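You operate a simulated robot arm through the tools that you are given. There is no shell and no other tool.

You run a simulated robot arm. Do the job below in one go: nothing can be reset, and whatever is moved stays where it is left.

## Task
Clamp the blue shell in the length gauge and unscrew its end cap.
Fine: stand it against the anvil, push the slide up to it, tighten the thumb screw, lay the cap in the green tray. Set down upright: what you pick out.

Only the result counts: the job must be done as asked and must still hold three seconds after the hand-in. Knocking over, shifting, dropping, spilling or breaking anything else fails it. Lids that push on must go on centred and level and be pressed home; caps that screw on are set level and turned clockwise until they are tight.

## Robot
A 6-joint arm with a two-finger gripper, fixed in place. Base frame: the origin is at the foot of the arm, x ahead of it, y to its left, z up; the work surface is at about z = 0.865. Lengths are in m, angles in degrees, forces in N, time in s.
Its first joint turns from -166.0 to 166.0 degrees. Payload 2.45 kg.
The tool frame sits at the grasp point between the pads (the TCP): z along the fingers, y along the line on which they close. The tips reach 0.02 m beyond it. Largest opening 0.14 m; the body of the gripper starts 0.168 m behind the TCP.
Orientation is that of the tool frame in the base frame, as [roll, pitch, yaw] about the fixed x, y, z axes, in that order (R = Rz(yaw) Ry(pitch) Rx(roll)). With the fingers straight down and closing along the base's y, the tool's x points along the base's -x, its y along +y and its z along -z.

## Interface
- The arm moves only by the tool nudge_tool. Its argument "targets" is a list of rows, each a list of 7 numbers: the shift along the base's x, y, z in m, then the turn, a rotation vector about the base's x, y, z in degrees, then the gripper command, from -1 (shut) to 1 (fully open), values between in proportion. In form: [[x, y, z, wx, wy, wz, grip], ...]. A call has 1 to 20 rows; each row shifts and turns the commanded pose from where the row before left it. Each row takes 0.2 s and may step no farther than 0.05 m and 8.6 degrees from the row before; otherwise, or with a gripper value out of range, the whole call is refused. A pose out of reach is approached as far as the arm can. The call stops where the force on the tool passes 40 N (or 10 N more than at its start, if that is more) or the arm is blocked; 0.2 s more then pass. The fingers move at their own pace (about 0.045 m/s each) and stop on an object; they squeeze with about 40 N. The grip force told is the motor's: it shows also when the fingers shut on nothing. Time passes only in rows, and 0.2 s behind the last, so rows that do not move let the fingers close. It gives the time, the measured TCP pose, the force on the tool (base axes), the opening and the grip force at its end, in the units of the frame above (readings bear some noise), with the torque about the TCP (base axes, N m) and any sound that the robot's microphone picked up.
- Cameras (640 x 400 px; columns grow to the right, rows downward): "scene" is fixed at [0.4027, -0.4981, 1.4502]; the picture's right is [0.89, -0.46, 0.00], its down [-0.23, -0.45, -0.86] and it looks along [0.40, 0.77, -0.50] (base axes); focal length 320 px, centre (320, 200). "wrist" rides on the gripper at [0.078, 0.011, -0.209] in the tool frame; the picture's right is [-0.14, 0.99, 0.00], its down [-0.92, -0.13, -0.37] and it looks along [-0.36, -0.05, 0.93] (tool axes); focal length 280 px, centre (320, 200). There is no depth. A picture from a camera that has moved, and an enlarged one, comes with that camera's place and axes in the base frame and with its lens.
- grab_frame(camera): a new picture of that camera. It takes no simulated time.
- close_up(camera, box): a new picture of the part [left, top, right, bottom] of that camera's present view, enlarged. It takes no simulated time.
- sign_off(): hands the job in; it is judged then, once.

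Places have to be worked out from the pictures, the camera data and where the tool is seen. Open the gripper and draw the arm clear of the work before you hand the job in, unless the task says otherwise.

The tools are called after "Request:" by a JSON object that holds its "name" and its "arguments". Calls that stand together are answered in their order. nudge_tool: Moves the arm, as the interface text tells. Its arguments: {"type":"object","properties":{"targets":{"type":"array","items":{"type":"array","items":{"type":"number"}}}},"required":["targets"]} The other tools are called the same way: grab_frame (camera) takes a picture; close_up (camera, box) takes an enlarged picture of a part of a camera's view; sign_off () hands the job in.

At the start:

```text
clock: 0.0
tcp_pos: [0.7833, 0.2333, 1.1677]
tool_rot: [-180.0, 0.1, -180.0]
force: [-0.3, 0.3, -0.2]
moment: [-0.01, 0.0, -0.03]
width: 0.14
gripper_force: 0.0
```

scene: 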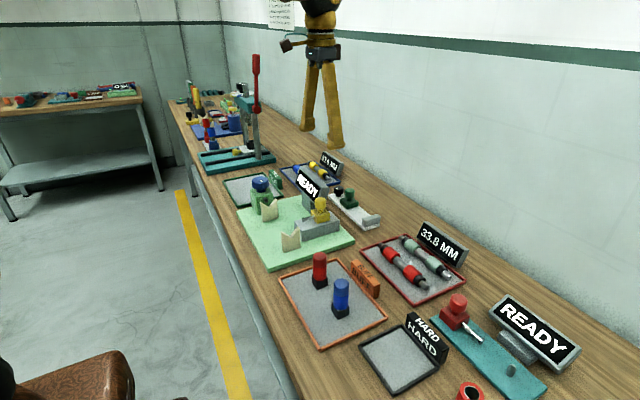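
wrist: 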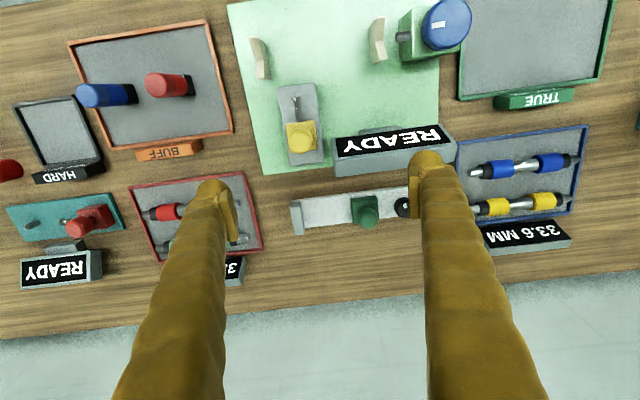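

The first pictures show several stations on the bench. I'll enlarge parts of both views to identify the blue shell, the length gauge and the green tray.

Request:
{"name": "close_up", "arguments": {"camera": "scene", "box": [220, 150, 400, 270]}}

Request:
{"name": "close_up", "arguments": {"camera": "scene", "box": [260, 230, 480, 370]}}

Request:
{"name": "close_up", "arguments": {"camera": "scene", "box": [400, 270, 600, 400]}}

Request:
{"name": "close_up", "arguments": {"camera": "scene", "box": [170, 70, 350, 200]}}

Request:
{"name": "close_up", "arguments": {"camera": "wrist", "box": [220, 0, 480, 180]}}

Request:
{"name": "close_up", "arguments": {"camera": "wrist", "box": [400, 0, 640, 260]}}

Request:
{"name": "close_up", "arguments": {"camera": "wrist", "box": [0, 0, 260, 290]}}

```text
3.33 times, centred on (310, 210) of scene
camera zoom: at [0.4027, -0.4981, 1.4502], right [0.89, -0.46, 0.0], down [-0.23, -0.45, -0.86], along [0.4, 0.77, -0.5], focal length 1068 px, centre (353, 167)
```

zoom: 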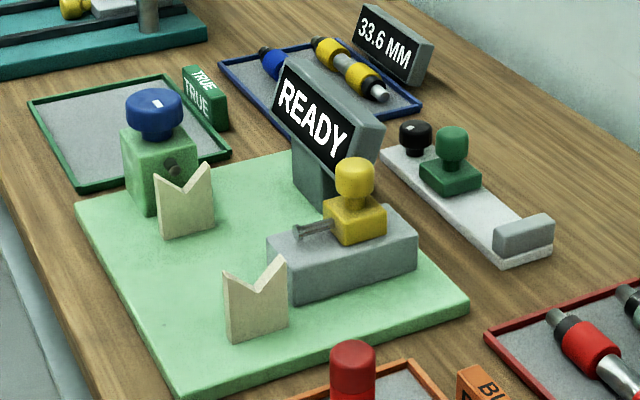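

```text
2.86 times, centred on (370, 300) of scene
camera zoom: at [0.4027, -0.4981, 1.4502], right [0.89, -0.46, 0.0], down [-0.23, -0.45, -0.86], along [0.4, 0.77, -0.5], focal length 916 px, centre (177, -86)
```

zoom: 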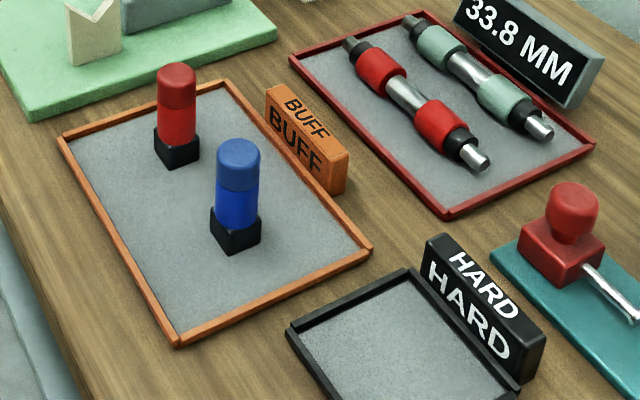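

```text
3.08 times, centred on (500, 335) of scene
camera zoom: at [0.4027, -0.4981, 1.4502], right [0.89, -0.46, 0.0], down [-0.23, -0.45, -0.86], along [0.4, 0.77, -0.5], focal length 986 px, centre (-234, -215)
```

zoom: 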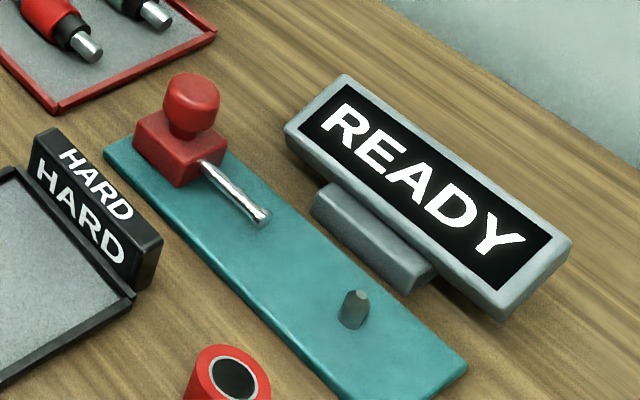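

```text
3.08 times, centred on (260, 135) of scene
camera zoom: at [0.4027, -0.4981, 1.4502], right [0.89, -0.46, 0.0], down [-0.23, -0.45, -0.86], along [0.4, 0.77, -0.5], focal length 986 px, centre (505, 400)
```

zoom: 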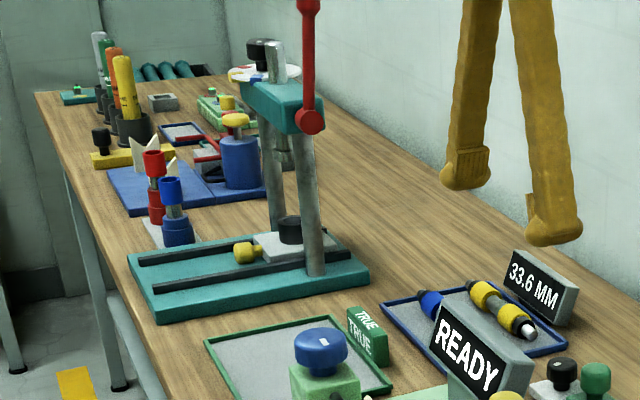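

```text
2.22 times, centred on (350, 90) of wrist
camera zoom: at [0.7044, 0.2449, 1.376], right [0.14, 0.99, 0.0], down [0.92, -0.13, 0.37], along [0.37, -0.05, -0.93], focal length 623 px, centre (253, 444)
```

zoom: 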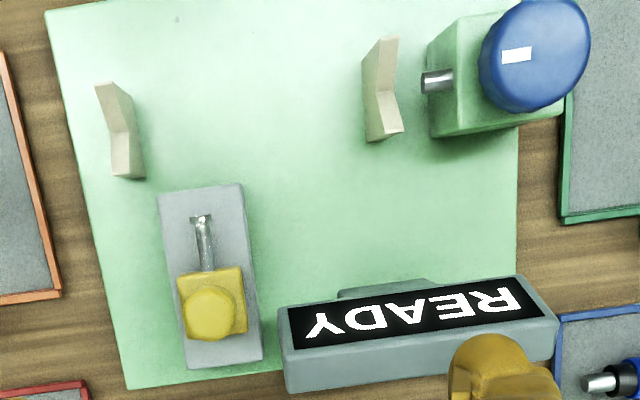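

```text
1.54 times, centred on (520, 130) of wrist
camera zoom: at [0.7044, 0.2449, 1.376], right [0.14, 0.99, 0.0], down [0.92, -0.13, 0.37], along [0.37, -0.05, -0.93], focal length 431 px, centre (12, 308)
```

zoom: 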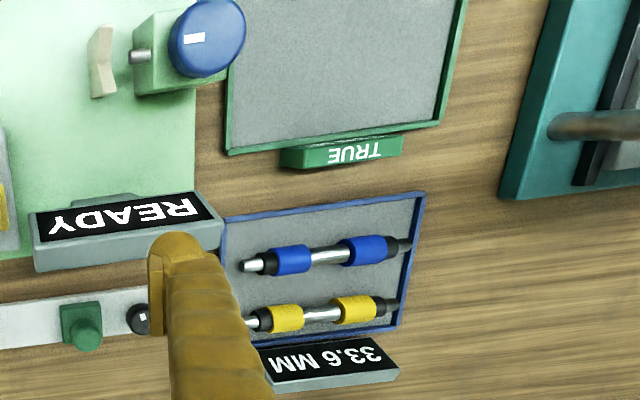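

```text
1.38 times, centred on (130, 145) of wrist
camera zoom: at [0.7044, 0.2449, 1.376], right [0.14, 0.99, 0.0], down [0.92, -0.13, 0.37], along [0.37, -0.05, -0.93], focal length 387 px, centre (582, 276)
```

zoom: 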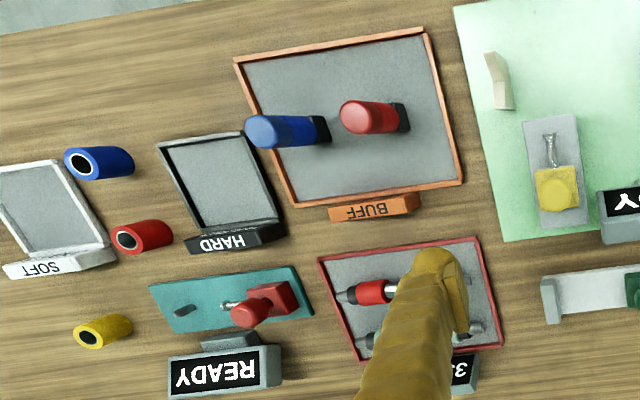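

The white strip with a grey end block, green slide and black knob at about (0.93, 0.27) looks like the length gauge. The green-rimmed "TRUE" tray may be the green tray. I'll sweep the wrist camera to the right first to see what the scene camera misses.

Request:
{"name": "nudge_tool", "arguments": {"targets": [[0, -0.05, 0, 0, 0, 0, 1], [0, -0.05, 0, 0, 0, 0, 1], [0, -0.05, 0, 0, 0, 0, 1], [0, -0.05, 0, 0, 0, 0, 1], [0, -0.05, 0, 0, 0, 0, 1], [0, -0.05, 0, 0, 0, 0, 1], [0, -0.05, 0, 0, 0, 0, 1], [0, -0.05, 0, 0, 0, 0, 1], [0, -0.05, 0, 0, 0, 0, 1], [0, -0.05, 0, 0, 0, 0, 1]]}}

Request:
{"name": "grab_frame", "arguments": {"camera": "wrist"}}

Request:
{"name": "grab_frame", "arguments": {"camera": "scene"}}

```text
clock: 2.2
tcp_pos: [0.7841, -0.2691, 1.1684]
tool_rot: [-180.0, 0.0, -179.9]
force: [0.5, 0.7, -0.1]
moment: [0.02, -0.01, 0.01]
width: 0.1398
gripper_force: 0.0
```

```text
taken
camera wrist: at [0.7044, -0.2579, 1.3774], right [0.14, 0.99, 0.0], down [0.92, -0.13, 0.37], along [0.37, -0.05, -0.93], focal length 280 px, centre (320, 200)
```

wrist: 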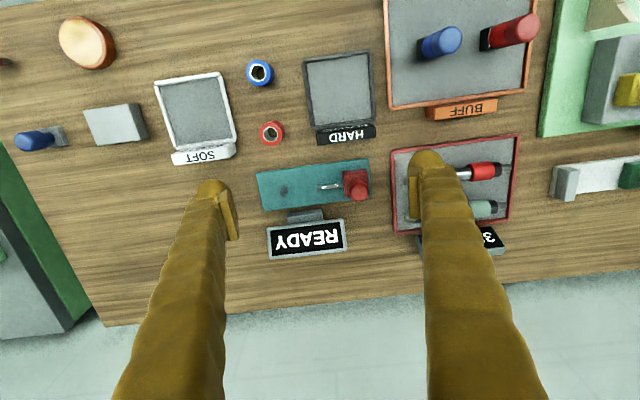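

```text
taken
```

scene: 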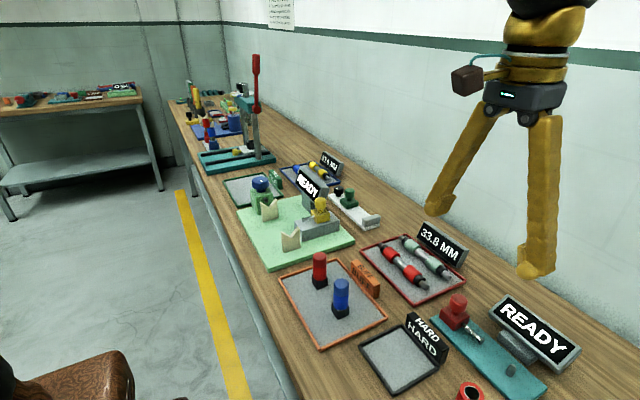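

I now see a sponge/grey block and another blue item at the far right end of the bench. I'll enlarge those areas.

Request:
{"name": "close_up", "arguments": {"camera": "wrist", "box": [0, 0, 260, 180]}}

Request:
{"name": "close_up", "arguments": {"camera": "wrist", "box": [230, 30, 420, 260]}}

Request:
{"name": "close_up", "arguments": {"camera": "wrist", "box": [380, 0, 640, 260]}}

```text
2.22 times, centred on (130, 90) of wrist
camera zoom: at [0.7044, -0.2579, 1.3774], right [0.14, 0.99, 0.0], down [0.92, -0.13, 0.37], along [0.37, -0.05, -0.93], focal length 623 px, centre (742, 444)
```

zoom: 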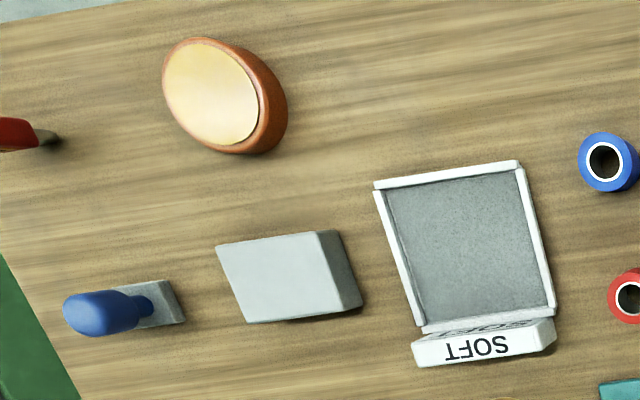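

```text
1.74 times, centred on (325, 145) of wrist
camera zoom: at [0.7044, -0.2579, 1.3774], right [0.14, 0.99, 0.0], down [0.92, -0.13, 0.37], along [0.37, -0.05, -0.93], focal length 488 px, centre (311, 296)
```

zoom: 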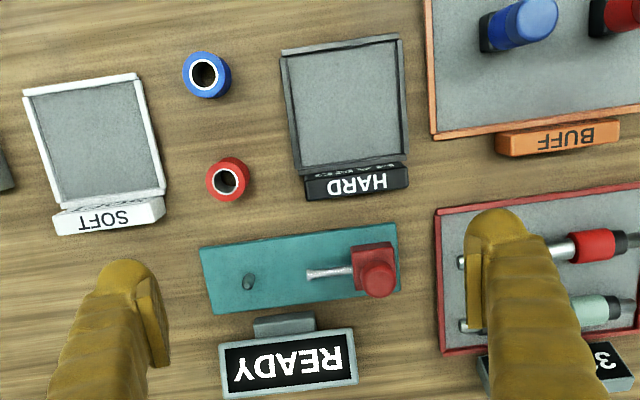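

```text
1.54 times, centred on (510, 130) of wrist
camera zoom: at [0.7044, -0.2579, 1.3774], right [0.14, 0.99, 0.0], down [0.92, -0.13, 0.37], along [0.37, -0.05, -0.93], focal length 431 px, centre (28, 308)
```

zoom: 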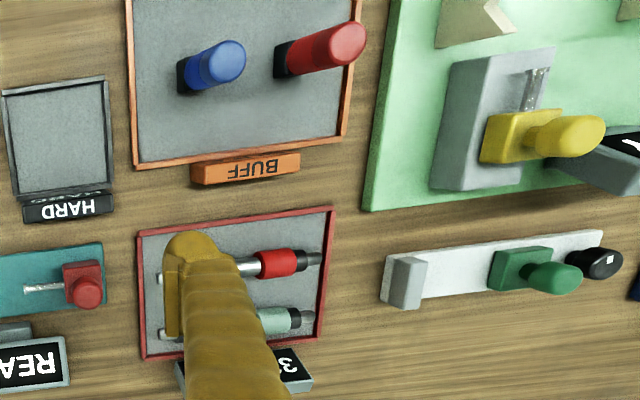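

The white strip clearly has an anvil block, a green slide with a handle and a black thumb screw. I'll check the far right end of the bench for other candidate blue shells before settling.

Request:
{"name": "nudge_tool", "arguments": {"targets": [[-0.03, -0.04, 0, 0, 0, 0, 1], [-0.03, -0.04, 0, 0, 0, 0, 1], [-0.03, -0.04, 0, 0, 0, 0, 1], [-0.03, -0.04, 0, 0, 0, 0, 1], [-0.03, -0.04, 0, 0, 0, 0, 1], [-0.03, -0.04, 0, 0, 0, 0, 1], [0, -0.05, 0, 0, 0, 0, 1], [0, -0.05, 0, 0, 0, 0, 1], [0, -0.05, 0, 0, 0, 0, 1]]}}

Request:
{"name": "grab_frame", "arguments": {"camera": "wrist"}}

```text
clock: 4.2
tcp_pos: [0.6041, -0.656, 1.1705]
tool_rot: [180.0, 0.1, 180.0]
force: [-0.8, 0.3, 0.5]
moment: [-0.01, -0.04, 0.0]
width: 0.1401
gripper_force: 0.0
```

```text
taken
camera wrist: at [0.5243, -0.6459, 1.3793], right [0.14, 0.99, 0.0], down [0.92, -0.13, 0.37], along [0.37, -0.05, -0.93], focal length 280 px, centre (320, 200)
```

wrist: 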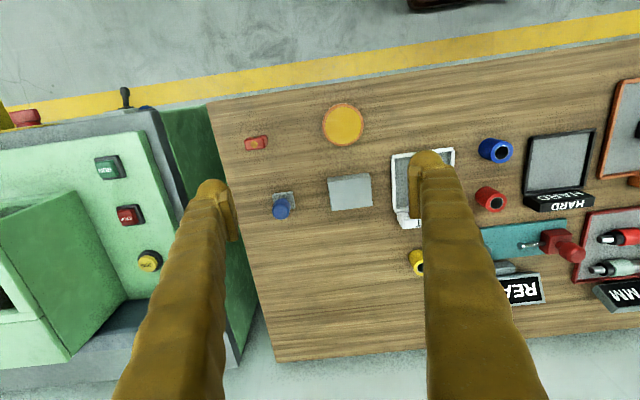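

The right end holds no capped shell. Now I'll swing to the left side to see the green tray area and what lies beyond it.

Request:
{"name": "nudge_tool", "arguments": {"targets": [[0, 0.05, 0, 0, 0, 0, 1], [0, 0.05, 0, 0, 0, 0, 1], [0, 0.05, 0, 0, 0, 0, 1], [0, 0.05, 0, 0, 0, 0, 1], [0, 0.05, 0, 0, 0, 0, 1], [0, 0.05, 0, 0, 0, 0, 1], [0, 0.05, 0, 0, 0, 0, 1], [0, 0.05, 0, 0, 0, 0, 1], [0, 0.05, 0, 0, 0, 0, 1], [0, 0.05, 0, 0, 0, 0, 1], [0, 0.05, 0, 0, 0, 0, 1], [0, 0.05, 0, 0, 0, 0, 1], [0, 0.05, 0, 0, 0, 0, 1], [0, 0.05, 0, 0, 0, 0, 1], [0, 0.05, 0, 0, 0, 0, 1], [0, 0.05, 0, 0, 0, 0, 1], [0, 0.05, 0, 0, 0, 0, 1], [0, 0.05, 0, 0, 0, 0, 1]]}}

Request:
{"name": "grab_frame", "arguments": {"camera": "wrist"}}

Request:
{"name": "grab_frame", "arguments": {"camera": "scene"}}

```text
clock: 8.0
tcp_pos: [0.6029, 0.2437, 1.1677]
tool_rot: [179.9, 0.1, 180.0]
force: [-0.2, -0.3, -0.3]
moment: [0.01, 0.0, -0.01]
width: 0.1403
gripper_force: 0.0
```

```text
taken
camera wrist: at [0.5236, 0.255, 1.3766], right [0.14, 0.99, 0.0], down [0.92, -0.13, 0.37], along [0.37, -0.05, -0.93], focal length 280 px, centre (320, 200)
```

wrist: 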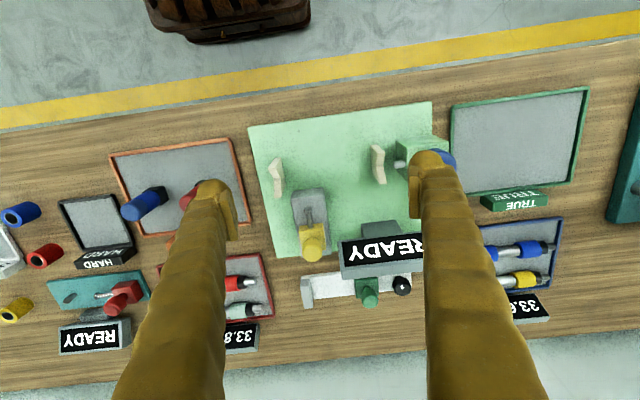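

```text
taken
```

scene: 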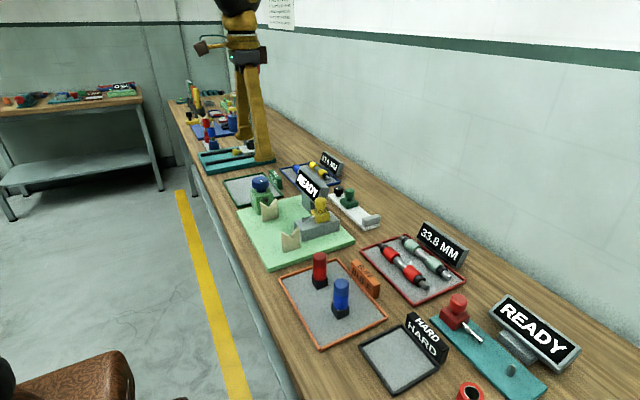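

The only capped blue body in reach is the one with the black square foot in the orange tray. The display sign stands at about x 0.80–0.83, y 0.25–0.42 with its top near z 1.0. I'll move the wrist camera toward the gauge to look at it more closely.

Request:
{"name": "nudge_tool", "arguments": {"targets": [[0.05, 0, 0, 0, 0, 0, 1], [0.05, 0, 0, 0, 0, 0, 1], [0.05, 0, 0, 0, 0, 0, 1], [0.05, 0, -0.03, 0, 0, 0, 1], [0.03, 0, -0.03, 0, 0, 0, 1]]}}

Request:
{"name": "grab_frame", "arguments": {"camera": "wrist"}}

Request:
{"name": "close_up", "arguments": {"camera": "wrist", "box": [200, 60, 460, 240]}}

Request:
{"name": "close_up", "arguments": {"camera": "scene", "box": [315, 175, 395, 235]}}

```text
refused: row 4 steps farther than a row can; nothing moved
```

```text
taken
camera wrist: at [0.5236, 0.255, 1.3766], right [0.14, 0.99, 0.0], down [0.92, -0.13, 0.37], along [0.37, -0.05, -0.93], focal length 280 px, centre (320, 200)
```

wrist: 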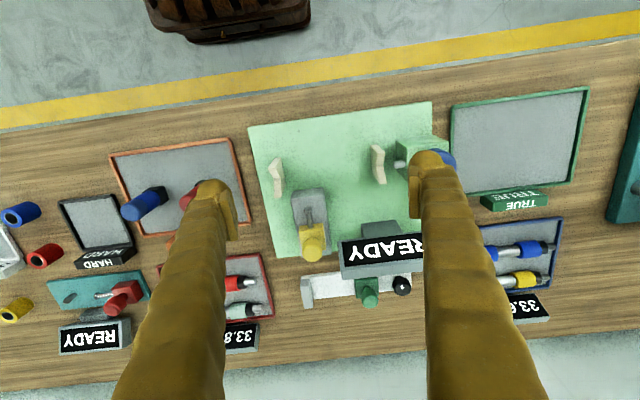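

```text
2.22 times, centred on (330, 150) of wrist
camera zoom: at [0.5236, 0.255, 1.3766], right [0.14, 0.99, 0.0], down [0.92, -0.13, 0.37], along [0.37, -0.05, -0.93], focal length 623 px, centre (298, 311)
```

zoom: 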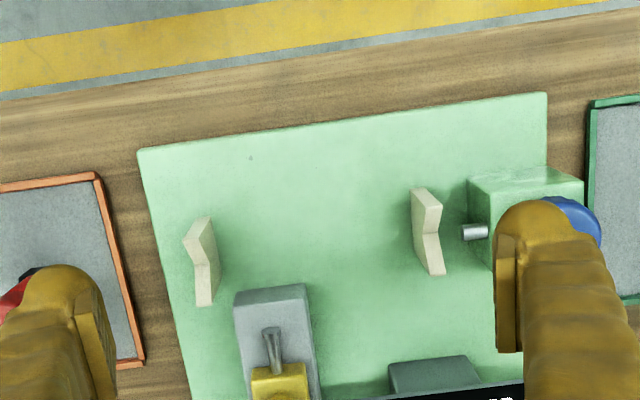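

```text
6.67 times, centred on (355, 205) of scene
camera zoom: at [0.4027, -0.4981, 1.4502], right [0.89, -0.46, 0.0], down [-0.23, -0.45, -0.86], along [0.4, 0.77, -0.5], focal length 2136 px, centre (87, 167)
```

zoom: 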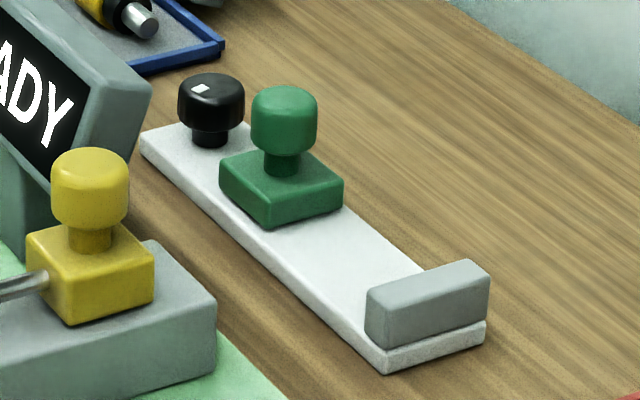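

The gauge is confirmed: grey anvil, green slide with a knob, and a black vertical-axis thumb screw with a white mark. The last move was refused for step size, so I'll redo it with smaller steps.

Request:
{"name": "nudge_tool", "arguments": {"targets": [[0.05, 0, 0, 0, 0, 0, 1], [0.05, 0, 0, 0, 0, 0, 1], [0.05, 0, 0, 0, 0, 0, 1], [0.04, 0.01, -0.02, 0, 0, 0, 1], [0.04, 0.01, -0.02, 0, 0, 0, 1], [0.02, 0.01, -0.03, 0, 0, 0, 1]]}}

Request:
{"name": "grab_frame", "arguments": {"camera": "wrist"}}

Request:
{"name": "close_up", "arguments": {"camera": "wrist", "box": [200, 100, 460, 280]}}

```text
clock: 9.4
tcp_pos: [0.8522, 0.2728, 1.0972]
tool_rot: [180.0, 0.1, -180.0]
force: [0.5, -0.7, 0.4]
moment: [0.05, -0.04, -0.01]
width: 0.1401
gripper_force: 0.1
```

```text
taken
camera wrist: at [0.7731, 0.2837, 1.3057], right [0.14, 0.99, 0.0], down [0.92, -0.13, 0.37], along [0.37, -0.05, -0.93], focal length 280 px, centre (320, 200)
```

wrist: 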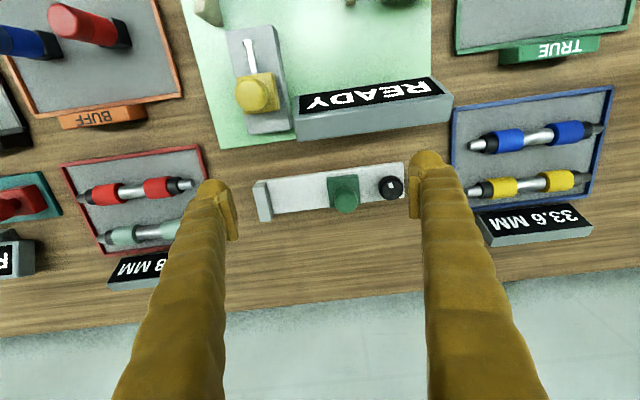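

```text
2.22 times, centred on (330, 190) of wrist
camera zoom: at [0.7731, 0.2837, 1.3057], right [0.14, 0.99, 0.0], down [0.92, -0.13, 0.37], along [0.37, -0.05, -0.93], focal length 623 px, centre (298, 222)
```

zoom: 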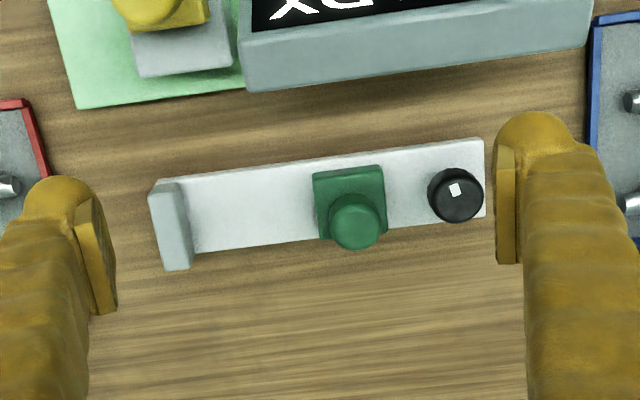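

From the wrist and scene views, the thumb screw is at about (0.92, 0.37) with its top near z 0.91. The anvil end is near y 0.17. Next I'll move over the orange tray to inspect the blue shell.

Request:
{"name": "nudge_tool", "arguments": {"targets": [[-0.031, -0.037, 0.003, 0, 0, 0, 1], [-0.031, -0.037, 0.003, 0, 0, 0, 1], [-0.031, -0.037, 0.003, 0, 0, 0, 1], [-0.031, -0.037, 0.003, 0, 0, 0, 1], [-0.031, -0.037, 0.003, 0, 0, 0, 1], [-0.031, -0.037, 0.003, 0, 0, 0, 1], [-0.031, -0.037, 0.003, 0, 0, 0, 1], [-0.031, -0.037, 0.003, 0, 0, 0, 1], [0, 0, 0, 0, 0, 0, 1]]}}

Request:
{"name": "grab_frame", "arguments": {"camera": "wrist"}}

Request:
{"name": "close_up", "arguments": {"camera": "wrist", "box": [180, 80, 440, 240]}}

Request:
{"name": "close_up", "arguments": {"camera": "scene", "box": [290, 240, 380, 330]}}

```text
clock: 11.4
tcp_pos: [0.6076, -0.0232, 1.1213]
tool_rot: [-179.9, 0.1, -179.9]
force: [0.0, -0.3, -0.6]
moment: [0.0, 0.01, 0.0]
width: 0.1403
gripper_force: 0.1
```

```text
taken
camera wrist: at [0.5277, -0.0116, 1.3299], right [0.14, 0.99, 0.0], down [0.92, -0.13, 0.37], along [0.37, -0.05, -0.93], focal length 280 px, centre (320, 200)
```

wrist: 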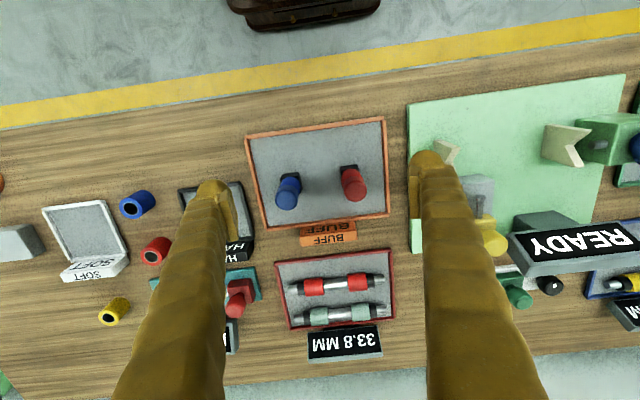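

```text
2.46 times, centred on (310, 160) of wrist
camera zoom: at [0.5277, -0.0116, 1.3299], right [0.14, 0.99, 0.0], down [0.92, -0.13, 0.37], along [0.37, -0.05, -0.93], focal length 690 px, centre (345, 298)
```

zoom: 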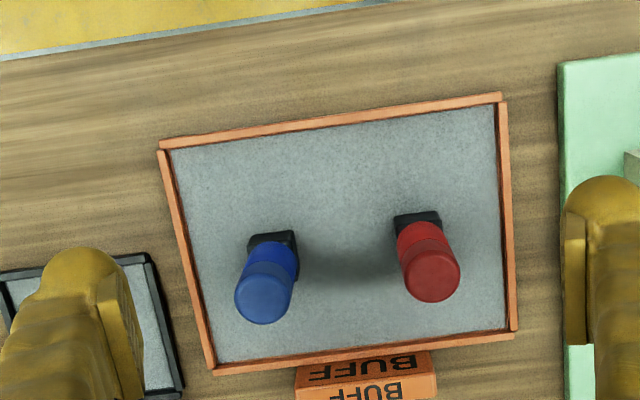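

```text
4.44 times, centred on (335, 285) of scene
camera zoom: at [0.4027, -0.4981, 1.4502], right [0.89, -0.46, 0.0], down [-0.23, -0.45, -0.86], along [0.4, 0.77, -0.5], focal length 1424 px, centre (253, -178)
```

zoom: 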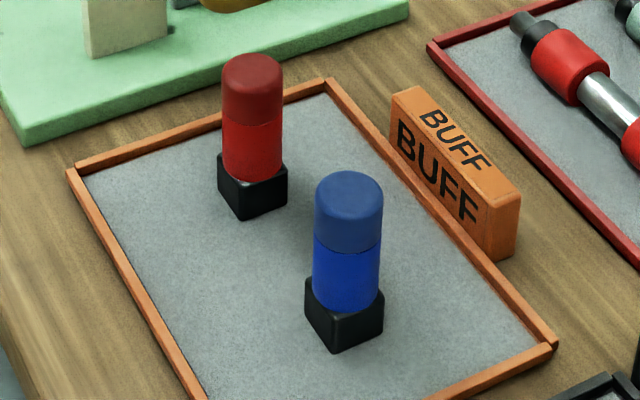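

The blue shell stands in the orange tray at about (0.669, -0.080), with its top near z 0.955. It has a square black foot about 0.02 high, a blue body and a darker screw cap. I'll turn the tool 90° so the fingers close along x, because later they must stay clear of the anvil and slide, and then move above the shell.

Request:
{"name": "nudge_tool", "arguments": {"targets": [[0.005, -0.005, 0, 0, 0, 8.5, 0.2], [0.005, -0.005, 0, 0, 0, 8.5, 0.2], [0.005, -0.005, 0, 0, 0, 8.5, 0.2], [0.005, -0.005, 0, 0, 0, 8.5, 0.2], [0.005, -0.005, 0, 0, 0, 8.5, 0.2], [0.005, -0.005, 0, 0, 0, 8.5, 0.2], [0.005, -0.005, 0, 0, 0, 8.5, 0.2], [0.005, -0.005, 0, 0, 0, 8.5, 0.2], [0.005, -0.005, 0, 0, 0, 8.5, 0.2], [0.005, -0.005, 0, 0, 0, 8.5, 0.2], [0.005, -0.005, 0, 0, 0, 5.0, 0.2], [0, 0, 0, 0, 0, 0, 0.2]]}}

Request:
{"name": "grab_frame", "arguments": {"camera": "wrist"}}

Request:
{"name": "close_up", "arguments": {"camera": "wrist", "box": [240, 130, 400, 230]}}

```text
clock: 14.0
tcp_pos: [0.661, -0.0773, 1.1205]
tool_rot: [-180.0, 0.1, -89.9]
force: [0.3, 0.0, 0.7]
moment: [-0.02, 0.02, 0.0]
width: 0.084
gripper_force: 0.1
```

```text
taken
camera wrist: at [0.65, -0.1551, 1.33], right [-0.99, 0.14, 0.0], down [0.13, 0.92, 0.37], along [0.05, 0.37, -0.93], focal length 280 px, centre (320, 200)
```

wrist: 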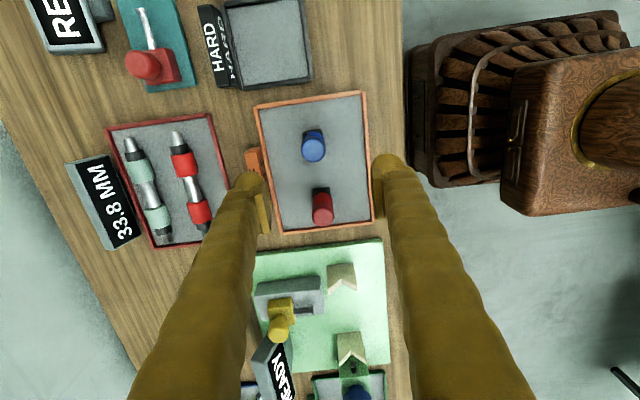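

```text
4.00 times, centred on (320, 180) of wrist
camera zoom: at [0.65, -0.1551, 1.33], right [-0.99, 0.14, 0.0], down [0.13, 0.92, 0.37], along [0.05, 0.37, -0.93], focal length 1122 px, centre (320, 280)
```

zoom: 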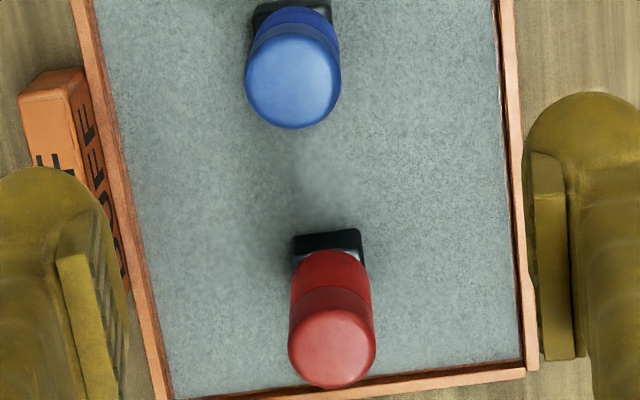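

The fingers now close along x. I'll zoom in on the shell's foot to read its orientation.

Request:
{"name": "close_up", "arguments": {"camera": "wrist", "box": [290, 110, 350, 170]}}

Request:
{"name": "close_up", "arguments": {"camera": "scene", "box": [320, 270, 365, 325]}}

```text
6.67 times, centred on (320, 140) of wrist
camera zoom: at [0.65, -0.1551, 1.33], right [-0.99, 0.14, 0.0], down [0.13, 0.92, 0.37], along [0.05, 0.37, -0.93], focal length 1869 px, centre (320, 600)
```

zoom: 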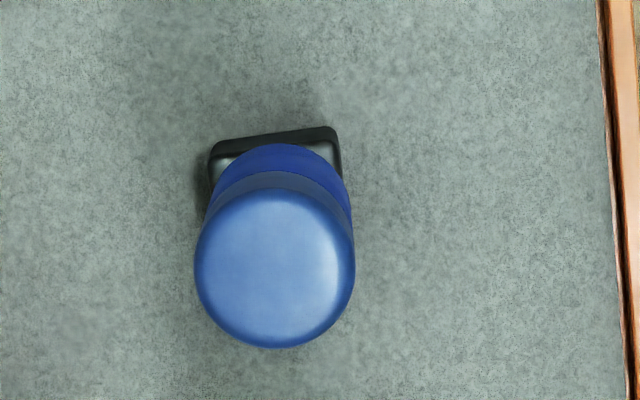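

```text
7.27 times, centred on (342, 298) of scene
camera zoom: at [0.4027, -0.4981, 1.4502], right [0.89, -0.46, 0.0], down [-0.23, -0.45, -0.86], along [0.4, 0.77, -0.5], focal length 2331 px, centre (156, -509)
```

zoom: 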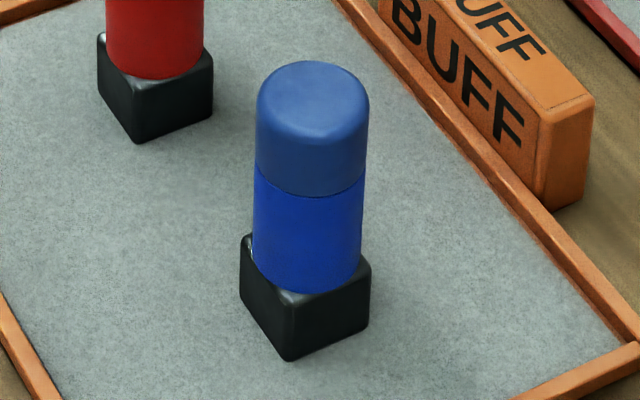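

The foot is aligned with the base axes and about 0.030 wide. The shell centre is near (0.670, -0.080). The body spans roughly z 0.893–0.933, with the cap above it. I'll centre over it and descend partway to check alignment.

Request:
{"name": "nudge_tool", "arguments": {"targets": [[0.0095, -0.003, 0, 0, 0, 0, 0.1], [0, 0, -0.04, 0, 0, 0, 0.1], [0, 0, -0.04, 0, 0, 0, 0.1], [0, 0, -0.03, 0, 0, 0, 0.1], [0, 0, 0, 0, 0, 0, 0.1]]}}

Request:
{"name": "grab_frame", "arguments": {"camera": "wrist"}}

Request:
{"name": "grab_frame", "arguments": {"camera": "scene"}}

```text
clock: 15.2
tcp_pos: [0.6719, -0.0828, 1.0116]
tool_rot: [179.9, 0.0, -90.0]
force: [-0.4, 0.5, 0.3]
moment: [0.02, -0.03, -0.03]
width: 0.0773
gripper_force: 0.1
```

```text
taken
camera wrist: at [0.6598, -0.1605, 1.221], right [-0.99, 0.14, 0.0], down [0.13, 0.92, 0.37], along [0.05, 0.37, -0.93], focal length 280 px, centre (320, 200)
```

wrist: 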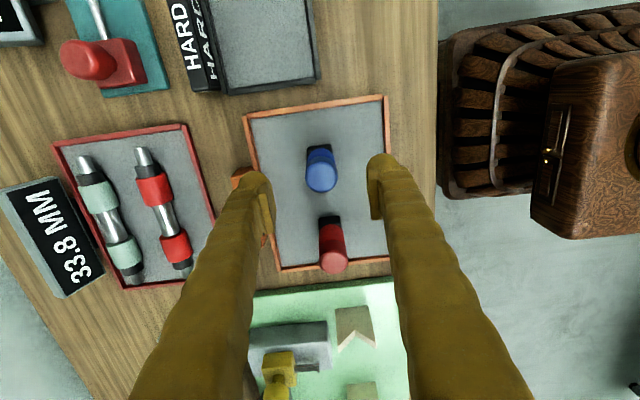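

```text
taken
```

scene: 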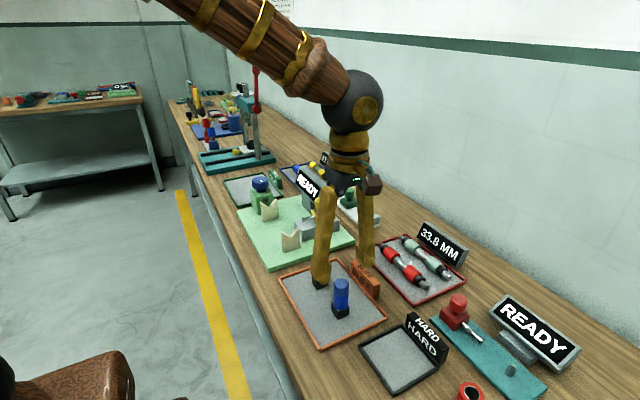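

The shell sits between the fingers in the picture. I'll zoom in to check centring before lowering the fingers around it.

Request:
{"name": "close_up", "arguments": {"camera": "wrist", "box": [260, 130, 380, 205]}}

```text
5.33 times, centred on (320, 168) of wrist
camera zoom: at [0.6598, -0.1605, 1.221], right [-0.99, 0.14, 0.0], down [0.13, 0.92, 0.37], along [0.05, 0.37, -0.93], focal length 1495 px, centre (320, 373)
```

zoom: 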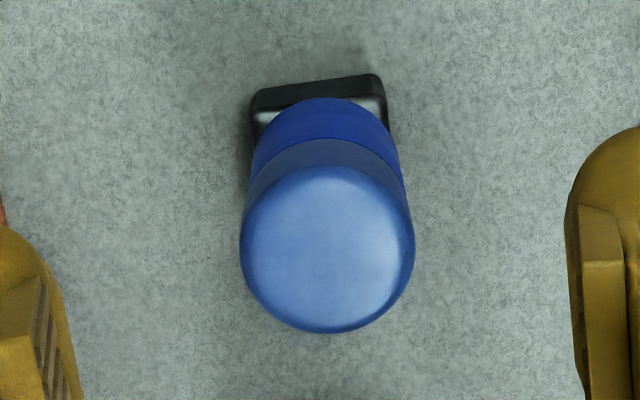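

The shell centre works out to (0.6697, -0.080). I'll correct by a couple of millimetres and go down to body height.

Request:
{"name": "nudge_tool", "arguments": {"targets": [[-0.001, 0.0025, -0.02, 0, 0, 0, 0.1], [0, 0, -0.03, 0, 0, 0, 0.1], [0, 0, -0.025, 0, 0, 0, 0.1], [0, 0, -0.02, 0, 0, 0, 0.1], [0, 0, 0, 0, 0, 0, 0.1]]}}

Request:
{"name": "grab_frame", "arguments": {"camera": "wrist"}}

Request:
{"name": "close_up", "arguments": {"camera": "scene", "box": [280, 230, 400, 340]}}

```text
clock: 16.4
tcp_pos: [0.6694, -0.0775, 0.9188]
tool_rot: [-180.0, 0.0, -90.0]
force: [-0.5, 0.5, -0.1]
moment: [-0.01, 0.0, 0.0]
width: 0.0769
gripper_force: 0.1
```

```text
taken
camera wrist: at [0.6572, -0.156, 1.1272], right [-0.99, 0.14, 0.0], down [0.13, 0.92, 0.37], along [0.05, 0.37, -0.93], focal length 280 px, centre (320, 200)
```

wrist: 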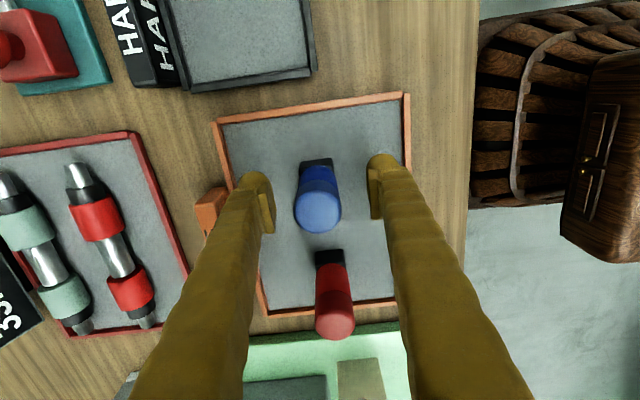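

```text
3.64 times, centred on (340, 285) of scene
camera zoom: at [0.4027, -0.4981, 1.4502], right [0.89, -0.46, 0.0], down [-0.23, -0.45, -0.86], along [0.4, 0.77, -0.5], focal length 1165 px, centre (247, -109)
```

zoom: 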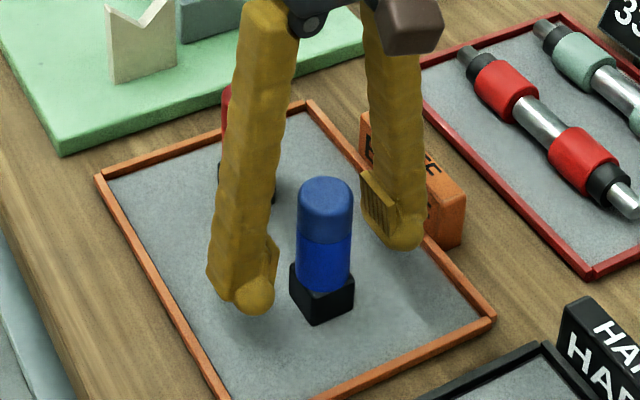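

The fingers straddle the body at z 0.918. I'll correct 1–2 mm and close on it.

Request:
{"name": "nudge_tool", "arguments": {"targets": [[0.001, -0.002, -0.002, 0, 0, 0, 0.1], [0, 0, 0, 0, 0, 0, -1], [0, 0, 0, 0, 0, 0, -1], [0, 0, 0, 0, 0, 0, -1], [0, 0, 0, 0, 0, 0, -1], [0, 0, 0, 0, 0, 0, -1]]}}

Request:
{"name": "close_up", "arguments": {"camera": "scene", "box": [280, 230, 400, 340]}}

```text
clock: 17.8
tcp_pos: [0.6706, -0.0801, 0.9163]
tool_rot: [179.9, 0.1, -90.0]
force: [-0.4, 0.1, -0.3]
moment: [-0.01, -0.01, -0.01]
width: 0.0339
gripper_force: 39.7
```

```text
3.64 times, centred on (340, 285) of scene
camera zoom: at [0.4027, -0.4981, 1.4502], right [0.89, -0.46, 0.0], down [-0.23, -0.45, -0.86], along [0.4, 0.77, -0.5], focal length 1165 px, centre (247, -109)
```

zoom: 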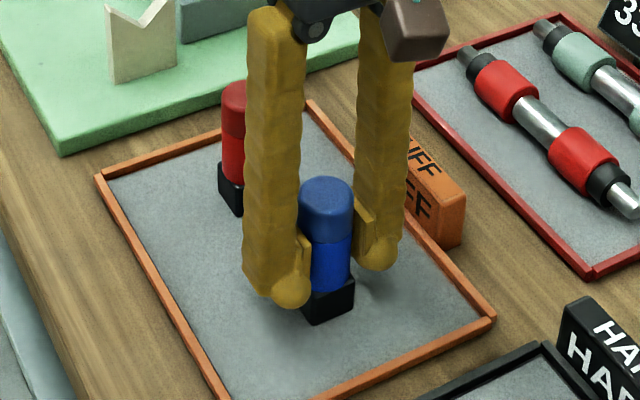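

The shell is gripped at 34 mm with 40 N. I'll lift it straight up, then carry it high over the bench toward the gauge and look at the gauge from there.

Request:
{"name": "nudge_tool", "arguments": {"targets": [[0, 0, 0.01, 0, 0, 0, -1], [0, 0, 0.03, 0, 0, 0, -1], [0, 0, 0.045, 0, 0, 0, -1], [0, 0, 0.045, 0, 0, 0, -1], [0, 0, 0.045, 0, 0, 0, -1], [0, 0, 0.035, 0, 0, 0, -1], [0.02, 0.042, 0, 0, 0, 0, -1], [0.02, 0.042, 0, 0, 0, 0, -1], [0.02, 0.042, 0, 0, 0, 0, -1], [0.02, 0.042, 0, 0, 0, 0, -1], [0.02, 0.042, 0, 0, 0, 0, -1], [0.02, 0.042, 0, 0, 0, 0, -1], [0.02, 0.042, 0, 0, 0, 0, -1], [0.02, 0.042, 0, 0, 0, 0, -1], [0.02, 0.042, 0, 0, 0, 0, -1], [0, 0, 0, 0, 0, 0, -1]]}}

Request:
{"name": "grab_frame", "arguments": {"camera": "wrist"}}

Request:
{"name": "grab_frame", "arguments": {"camera": "scene"}}

```text
clock: 21.2
tcp_pos: [0.8504, 0.3006, 1.1245]
tool_rot: [179.9, 0.1, -90.1]
force: [0.4, 0.8, -1.4]
moment: [0.01, 0.01, -0.01]
width: 0.0331
gripper_force: 40.4
```

```text
taken
camera wrist: at [0.8397, 0.2229, 1.3343], right [-0.99, 0.14, 0.0], down [0.13, 0.92, 0.37], along [0.05, 0.37, -0.93], focal length 280 px, centre (320, 200)
```

wrist: 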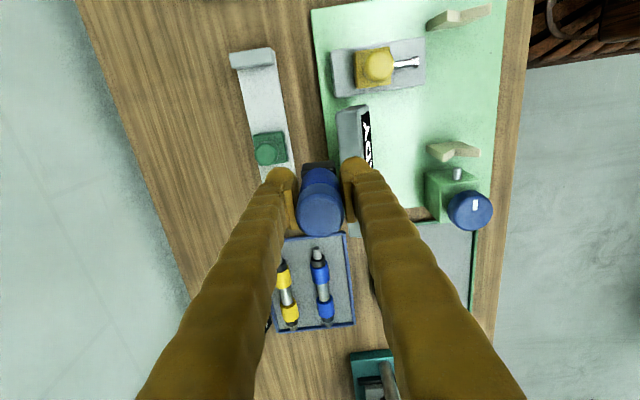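

```text
taken
```

scene: 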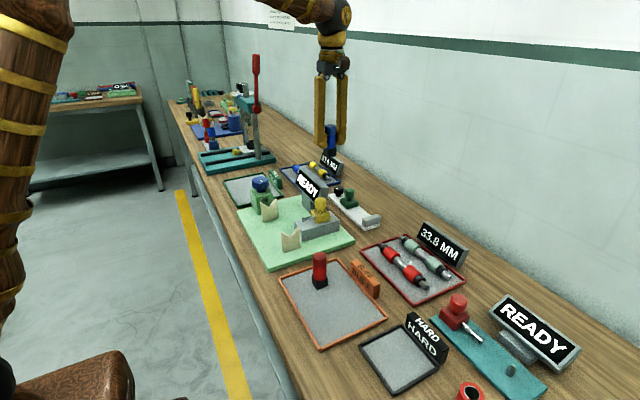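

The shell is held and the gauge is visible in the upper left of the wrist view. I'll zoom in to measure the anvil face and the slide.

Request:
{"name": "close_up", "arguments": {"camera": "wrist", "box": [200, 30, 330, 190]}}

Request:
{"name": "close_up", "arguments": {"camera": "scene", "box": [350, 195, 395, 235]}}

```text
2.50 times, centred on (265, 110) of wrist
camera zoom: at [0.8397, 0.2229, 1.3343], right [-0.99, 0.14, 0.0], down [0.13, 0.92, 0.37], along [0.05, 0.37, -0.93], focal length 701 px, centre (458, 425)
```

zoom: 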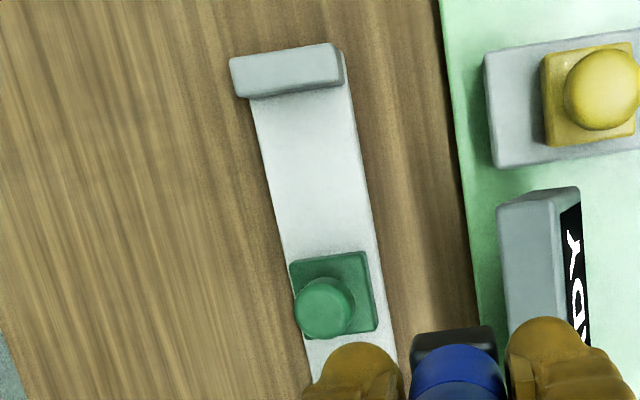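

```text
10.00 times, centred on (372, 215) of scene
camera zoom: at [0.4027, -0.4981, 1.4502], right [0.89, -0.46, 0.0], down [-0.23, -0.45, -0.86], along [0.4, 0.77, -0.5], focal length 3204 px, centre (-205, 50)
```

zoom: 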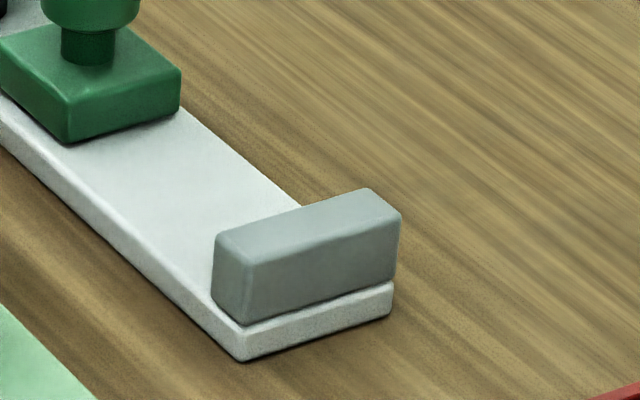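

Measured geometry:
- The anvil's inner face is at y ≈ 0.180.
- The strip centre is at x ≈ 0.929, with its top near z 0.877.
- The slide spans y 0.274–0.323, with its knob at (0.929, 0.299).

I'll carry the shell above (0.929, 0.202), a few mm off the anvil, and lower it partway to check.

Request:
{"name": "nudge_tool", "arguments": {"targets": [[0.026, -0.033, 0, 0, 0, 0, -1], [0.026, -0.033, 0, 0, 0, 0, -1], [0.0265, -0.0325, 0, 0, 0, 0, -1], [0, 0, -0.04, 0, 0, 0, -1], [0, 0, -0.04, 0, 0, 0, -1], [0, 0, -0.04, 0, 0, 0, -1], [0, 0, -0.03, 0, 0, 0, -1], [0, 0, 0, 0, 0, 0, -1]]}}

Request:
{"name": "grab_frame", "arguments": {"camera": "wrist"}}

Request:
{"name": "close_up", "arguments": {"camera": "scene", "box": [320, 140, 410, 240]}}

```text
clock: 23.0
tcp_pos: [0.9279, 0.2013, 0.9736]
tool_rot: [180.0, 0.1, -90.0]
force: [-0.4, 0.8, -1.4]
moment: [0.0, -0.01, 0.0]
width: 0.0333
gripper_force: 39.8
```

```text
taken
camera wrist: at [0.9179, 0.123, 1.1823], right [-0.99, 0.14, 0.0], down [0.13, 0.92, 0.37], along [0.05, 0.37, -0.93], focal length 280 px, centre (320, 200)
```

wrist: 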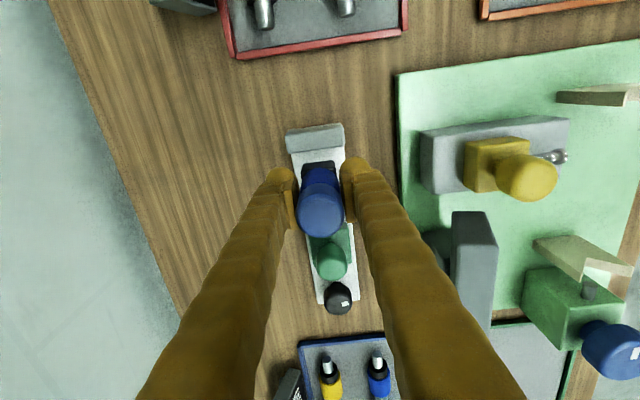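

```text
4.00 times, centred on (365, 190) of scene
camera zoom: at [0.4027, -0.4981, 1.4502], right [0.89, -0.46, 0.0], down [-0.23, -0.45, -0.86], along [0.4, 0.77, -0.5], focal length 1282 px, centre (140, 240)
```

zoom: 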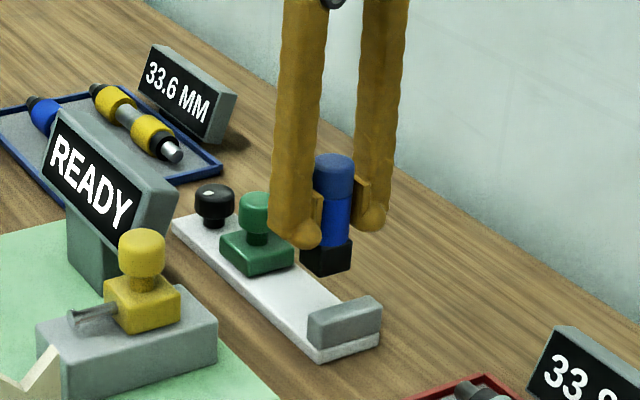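

The shell is centred over the strip near the anvil. I'll zoom in on the anvil and foot to check the gap before lowering.

Request:
{"name": "close_up", "arguments": {"camera": "wrist", "box": [265, 110, 375, 190]}}

Request:
{"name": "close_up", "arguments": {"camera": "wrist", "box": [280, 230, 380, 320]}}

```text
5.00 times, centred on (320, 150) of wrist
camera zoom: at [0.9179, 0.123, 1.1823], right [-0.99, 0.14, 0.0], down [0.13, 0.92, 0.37], along [0.05, 0.37, -0.93], focal length 1402 px, centre (320, 450)
```

zoom: 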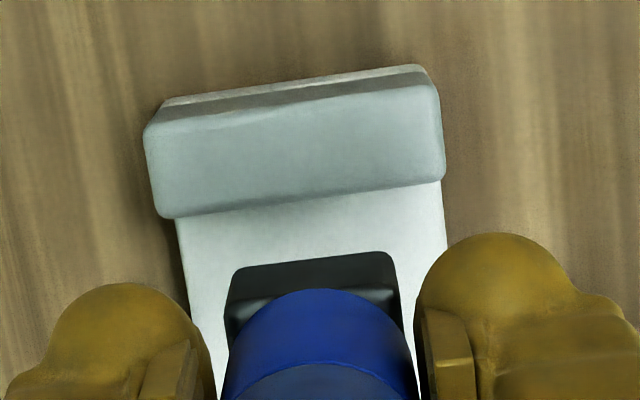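

```text
4.44 times, centred on (330, 275) of wrist
camera zoom: at [0.9179, 0.123, 1.1823], right [-0.99, 0.14, 0.0], down [0.13, 0.92, 0.37], along [0.05, 0.37, -0.93], focal length 1246 px, centre (276, -133)
```

zoom: 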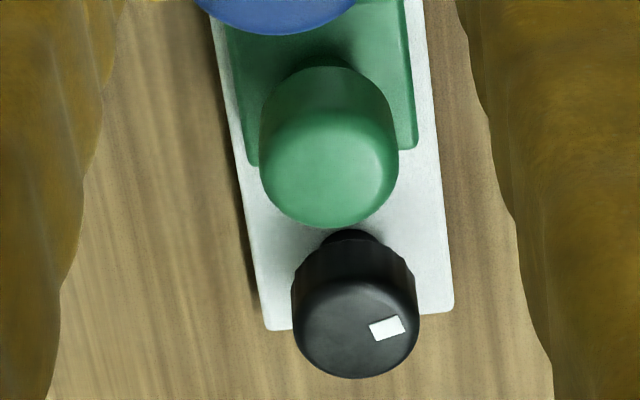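

The foot face is at y 0.186 and the anvil face at y 0.179, both square to each other and centred in x. I'll lower the shell toward the strip, approaching contact slowly.

Request:
{"name": "nudge_tool", "arguments": {"targets": [[0, 0, -0.025, 0, 0, 0, -1], [0, 0, -0.012, 0, 0, 0, -1], [0, 0, -0.004, 0, 0, 0, -1], [0, 0, -0.002, 0, 0, 0, -1], [0, 0, 0, 0, 0, 0, -1]]}}

Request:
{"name": "close_up", "arguments": {"camera": "scene", "box": [340, 170, 400, 240]}}

```text
clock: 24.2
tcp_pos: [0.9288, 0.2022, 0.9313]
tool_rot: [179.8, 0.0, -90.0]
force: [0.1, -0.4, -1.7]
moment: [0.0, 0.03, -0.03]
width: 0.033
gripper_force: 39.7
```

```text
5.71 times, centred on (370, 205) of scene
camera zoom: at [0.4027, -0.4981, 1.4502], right [0.89, -0.46, 0.0], down [-0.23, -0.45, -0.86], along [0.4, 0.77, -0.5], focal length 1831 px, centre (34, 171)
```

zoom: 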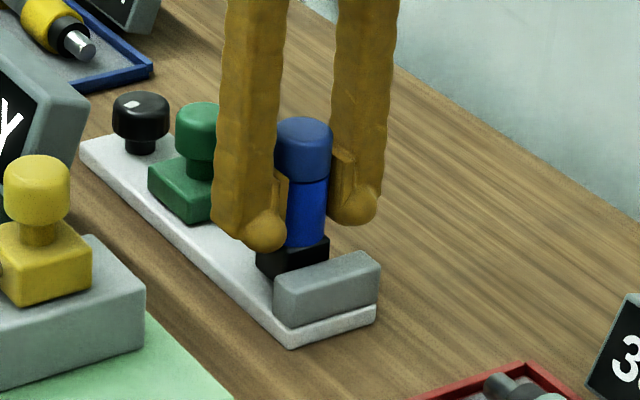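

Still free of contact at z 0.931. I'll continue down in 1 mm steps.

Request:
{"name": "nudge_tool", "arguments": {"targets": [[0, 0, -0.001, 0, 0, 0, -1], [0, 0, -0.001, 0, 0, 0, -1], [0, 0, -0.001, 0, 0, 0, -1], [0, 0, -0.001, 0, 0, 0, -1], [0, 0, 0, 0, 0, 0, -1]]}}

```text
clock: 25.4
tcp_pos: [0.9288, 0.1996, 0.9269]
tool_rot: [179.9, 0.0, -89.9]
force: [0.0, 0.4, -1.9]
moment: [0.01, -0.02, 0.0]
width: 0.033
gripper_force: 40.0
```

No contact yet at 0.927, so I'll keep stepping down.

Request:
{"name": "nudge_tool", "arguments": {"targets": [[0, 0, -0.001, 0, 0, 0, -1], [0, 0, -0.001, 0, 0, 0, -1], [0, 0, 0, 0, 0, 0, -1]]}}

Request:
{"name": "nudge_tool", "arguments": {"targets": [[0, 0, -0.001, 0, 0, 0, -1], [0, 0, 0, 0, 0, 0, -1]]}}

Request:
{"name": "nudge_tool", "arguments": {"targets": [[0, 0, -0.001, 0, 0, 0, -1], [0, 0, 0, 0, 0, 0, -1]]}}

```text
clock: 26.2
tcp_pos: [0.9291, 0.2004, 0.9253]
tool_rot: [-180.0, 0.2, -90.1]
force: [-1.4, -0.1, -0.6]
moment: [-0.01, 0.0, 0.01]
width: 0.0331
gripper_force: 40.1
```

```text
clock: 26.8
tcp_pos: [0.9285, 0.1993, 0.9252]
tool_rot: [180.0, 0.1, -89.9]
force: [-0.4, 0.1, 1.1]
moment: [0.02, -0.06, -0.03]
width: 0.0329
gripper_force: 39.7
```

```text
clock: 27.4
tcp_pos: [0.9286, 0.2, 0.9234]
tool_rot: [-180.0, 0.0, -89.9]
force: [-0.9, 1.4, 12.3]
moment: [-0.04, -0.07, 0.02]
width: 0.0331
gripper_force: 39.5
```

Contact: 12 N upward at z 0.9234, so the shell stands on the strip. I'll ease the pressure and open the fingers.

Request:
{"name": "nudge_tool", "arguments": {"targets": [[0, 0, 0.0008, 0, 0, 0, -1], [0, 0, 0, 0, 0, 0, -0.4], [0, 0, 0, 0, 0, 0, -0.2], [0, 0, 0, 0, 0, 0, -0.1], [0, 0, 0, 0, 0, 0, -0.1], [0, 0, 0, 0, 0, 0, -0.1]]}}

Request:
{"name": "close_up", "arguments": {"camera": "scene", "box": [340, 170, 400, 240]}}

Request:
{"name": "close_up", "arguments": {"camera": "wrist", "box": [250, 110, 390, 220]}}

```text
clock: 28.8
tcp_pos: [0.9285, 0.1997, 0.9228]
tool_rot: [179.9, 0.2, -90.0]
force: [-0.3, 0.4, -0.2]
moment: [0.01, -0.05, 0.03]
width: 0.0632
gripper_force: 0.1
```

```text
5.71 times, centred on (370, 205) of scene
camera zoom: at [0.4027, -0.4981, 1.4502], right [0.89, -0.46, 0.0], down [-0.23, -0.45, -0.86], along [0.4, 0.77, -0.5], focal length 1831 px, centre (34, 171)
```

zoom: 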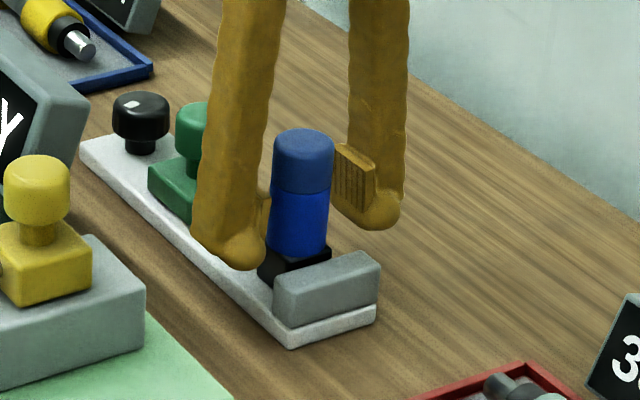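

```text
3.64 times, centred on (320, 165) of wrist
camera zoom: at [0.9175, 0.1213, 1.1327], right [-0.99, 0.14, 0.0], down [0.13, 0.92, 0.37], along [0.05, 0.37, -0.93], focal length 1020 px, centre (320, 327)
```

zoom: 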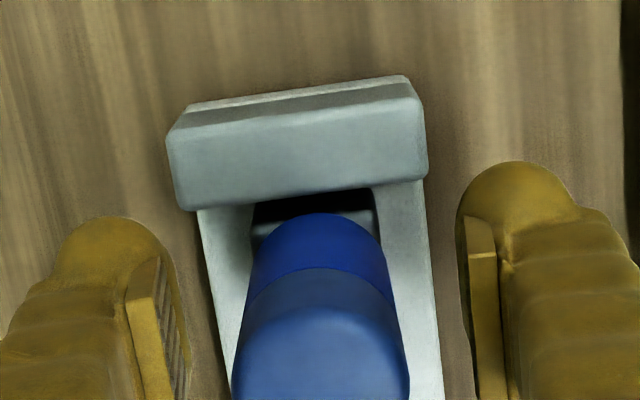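

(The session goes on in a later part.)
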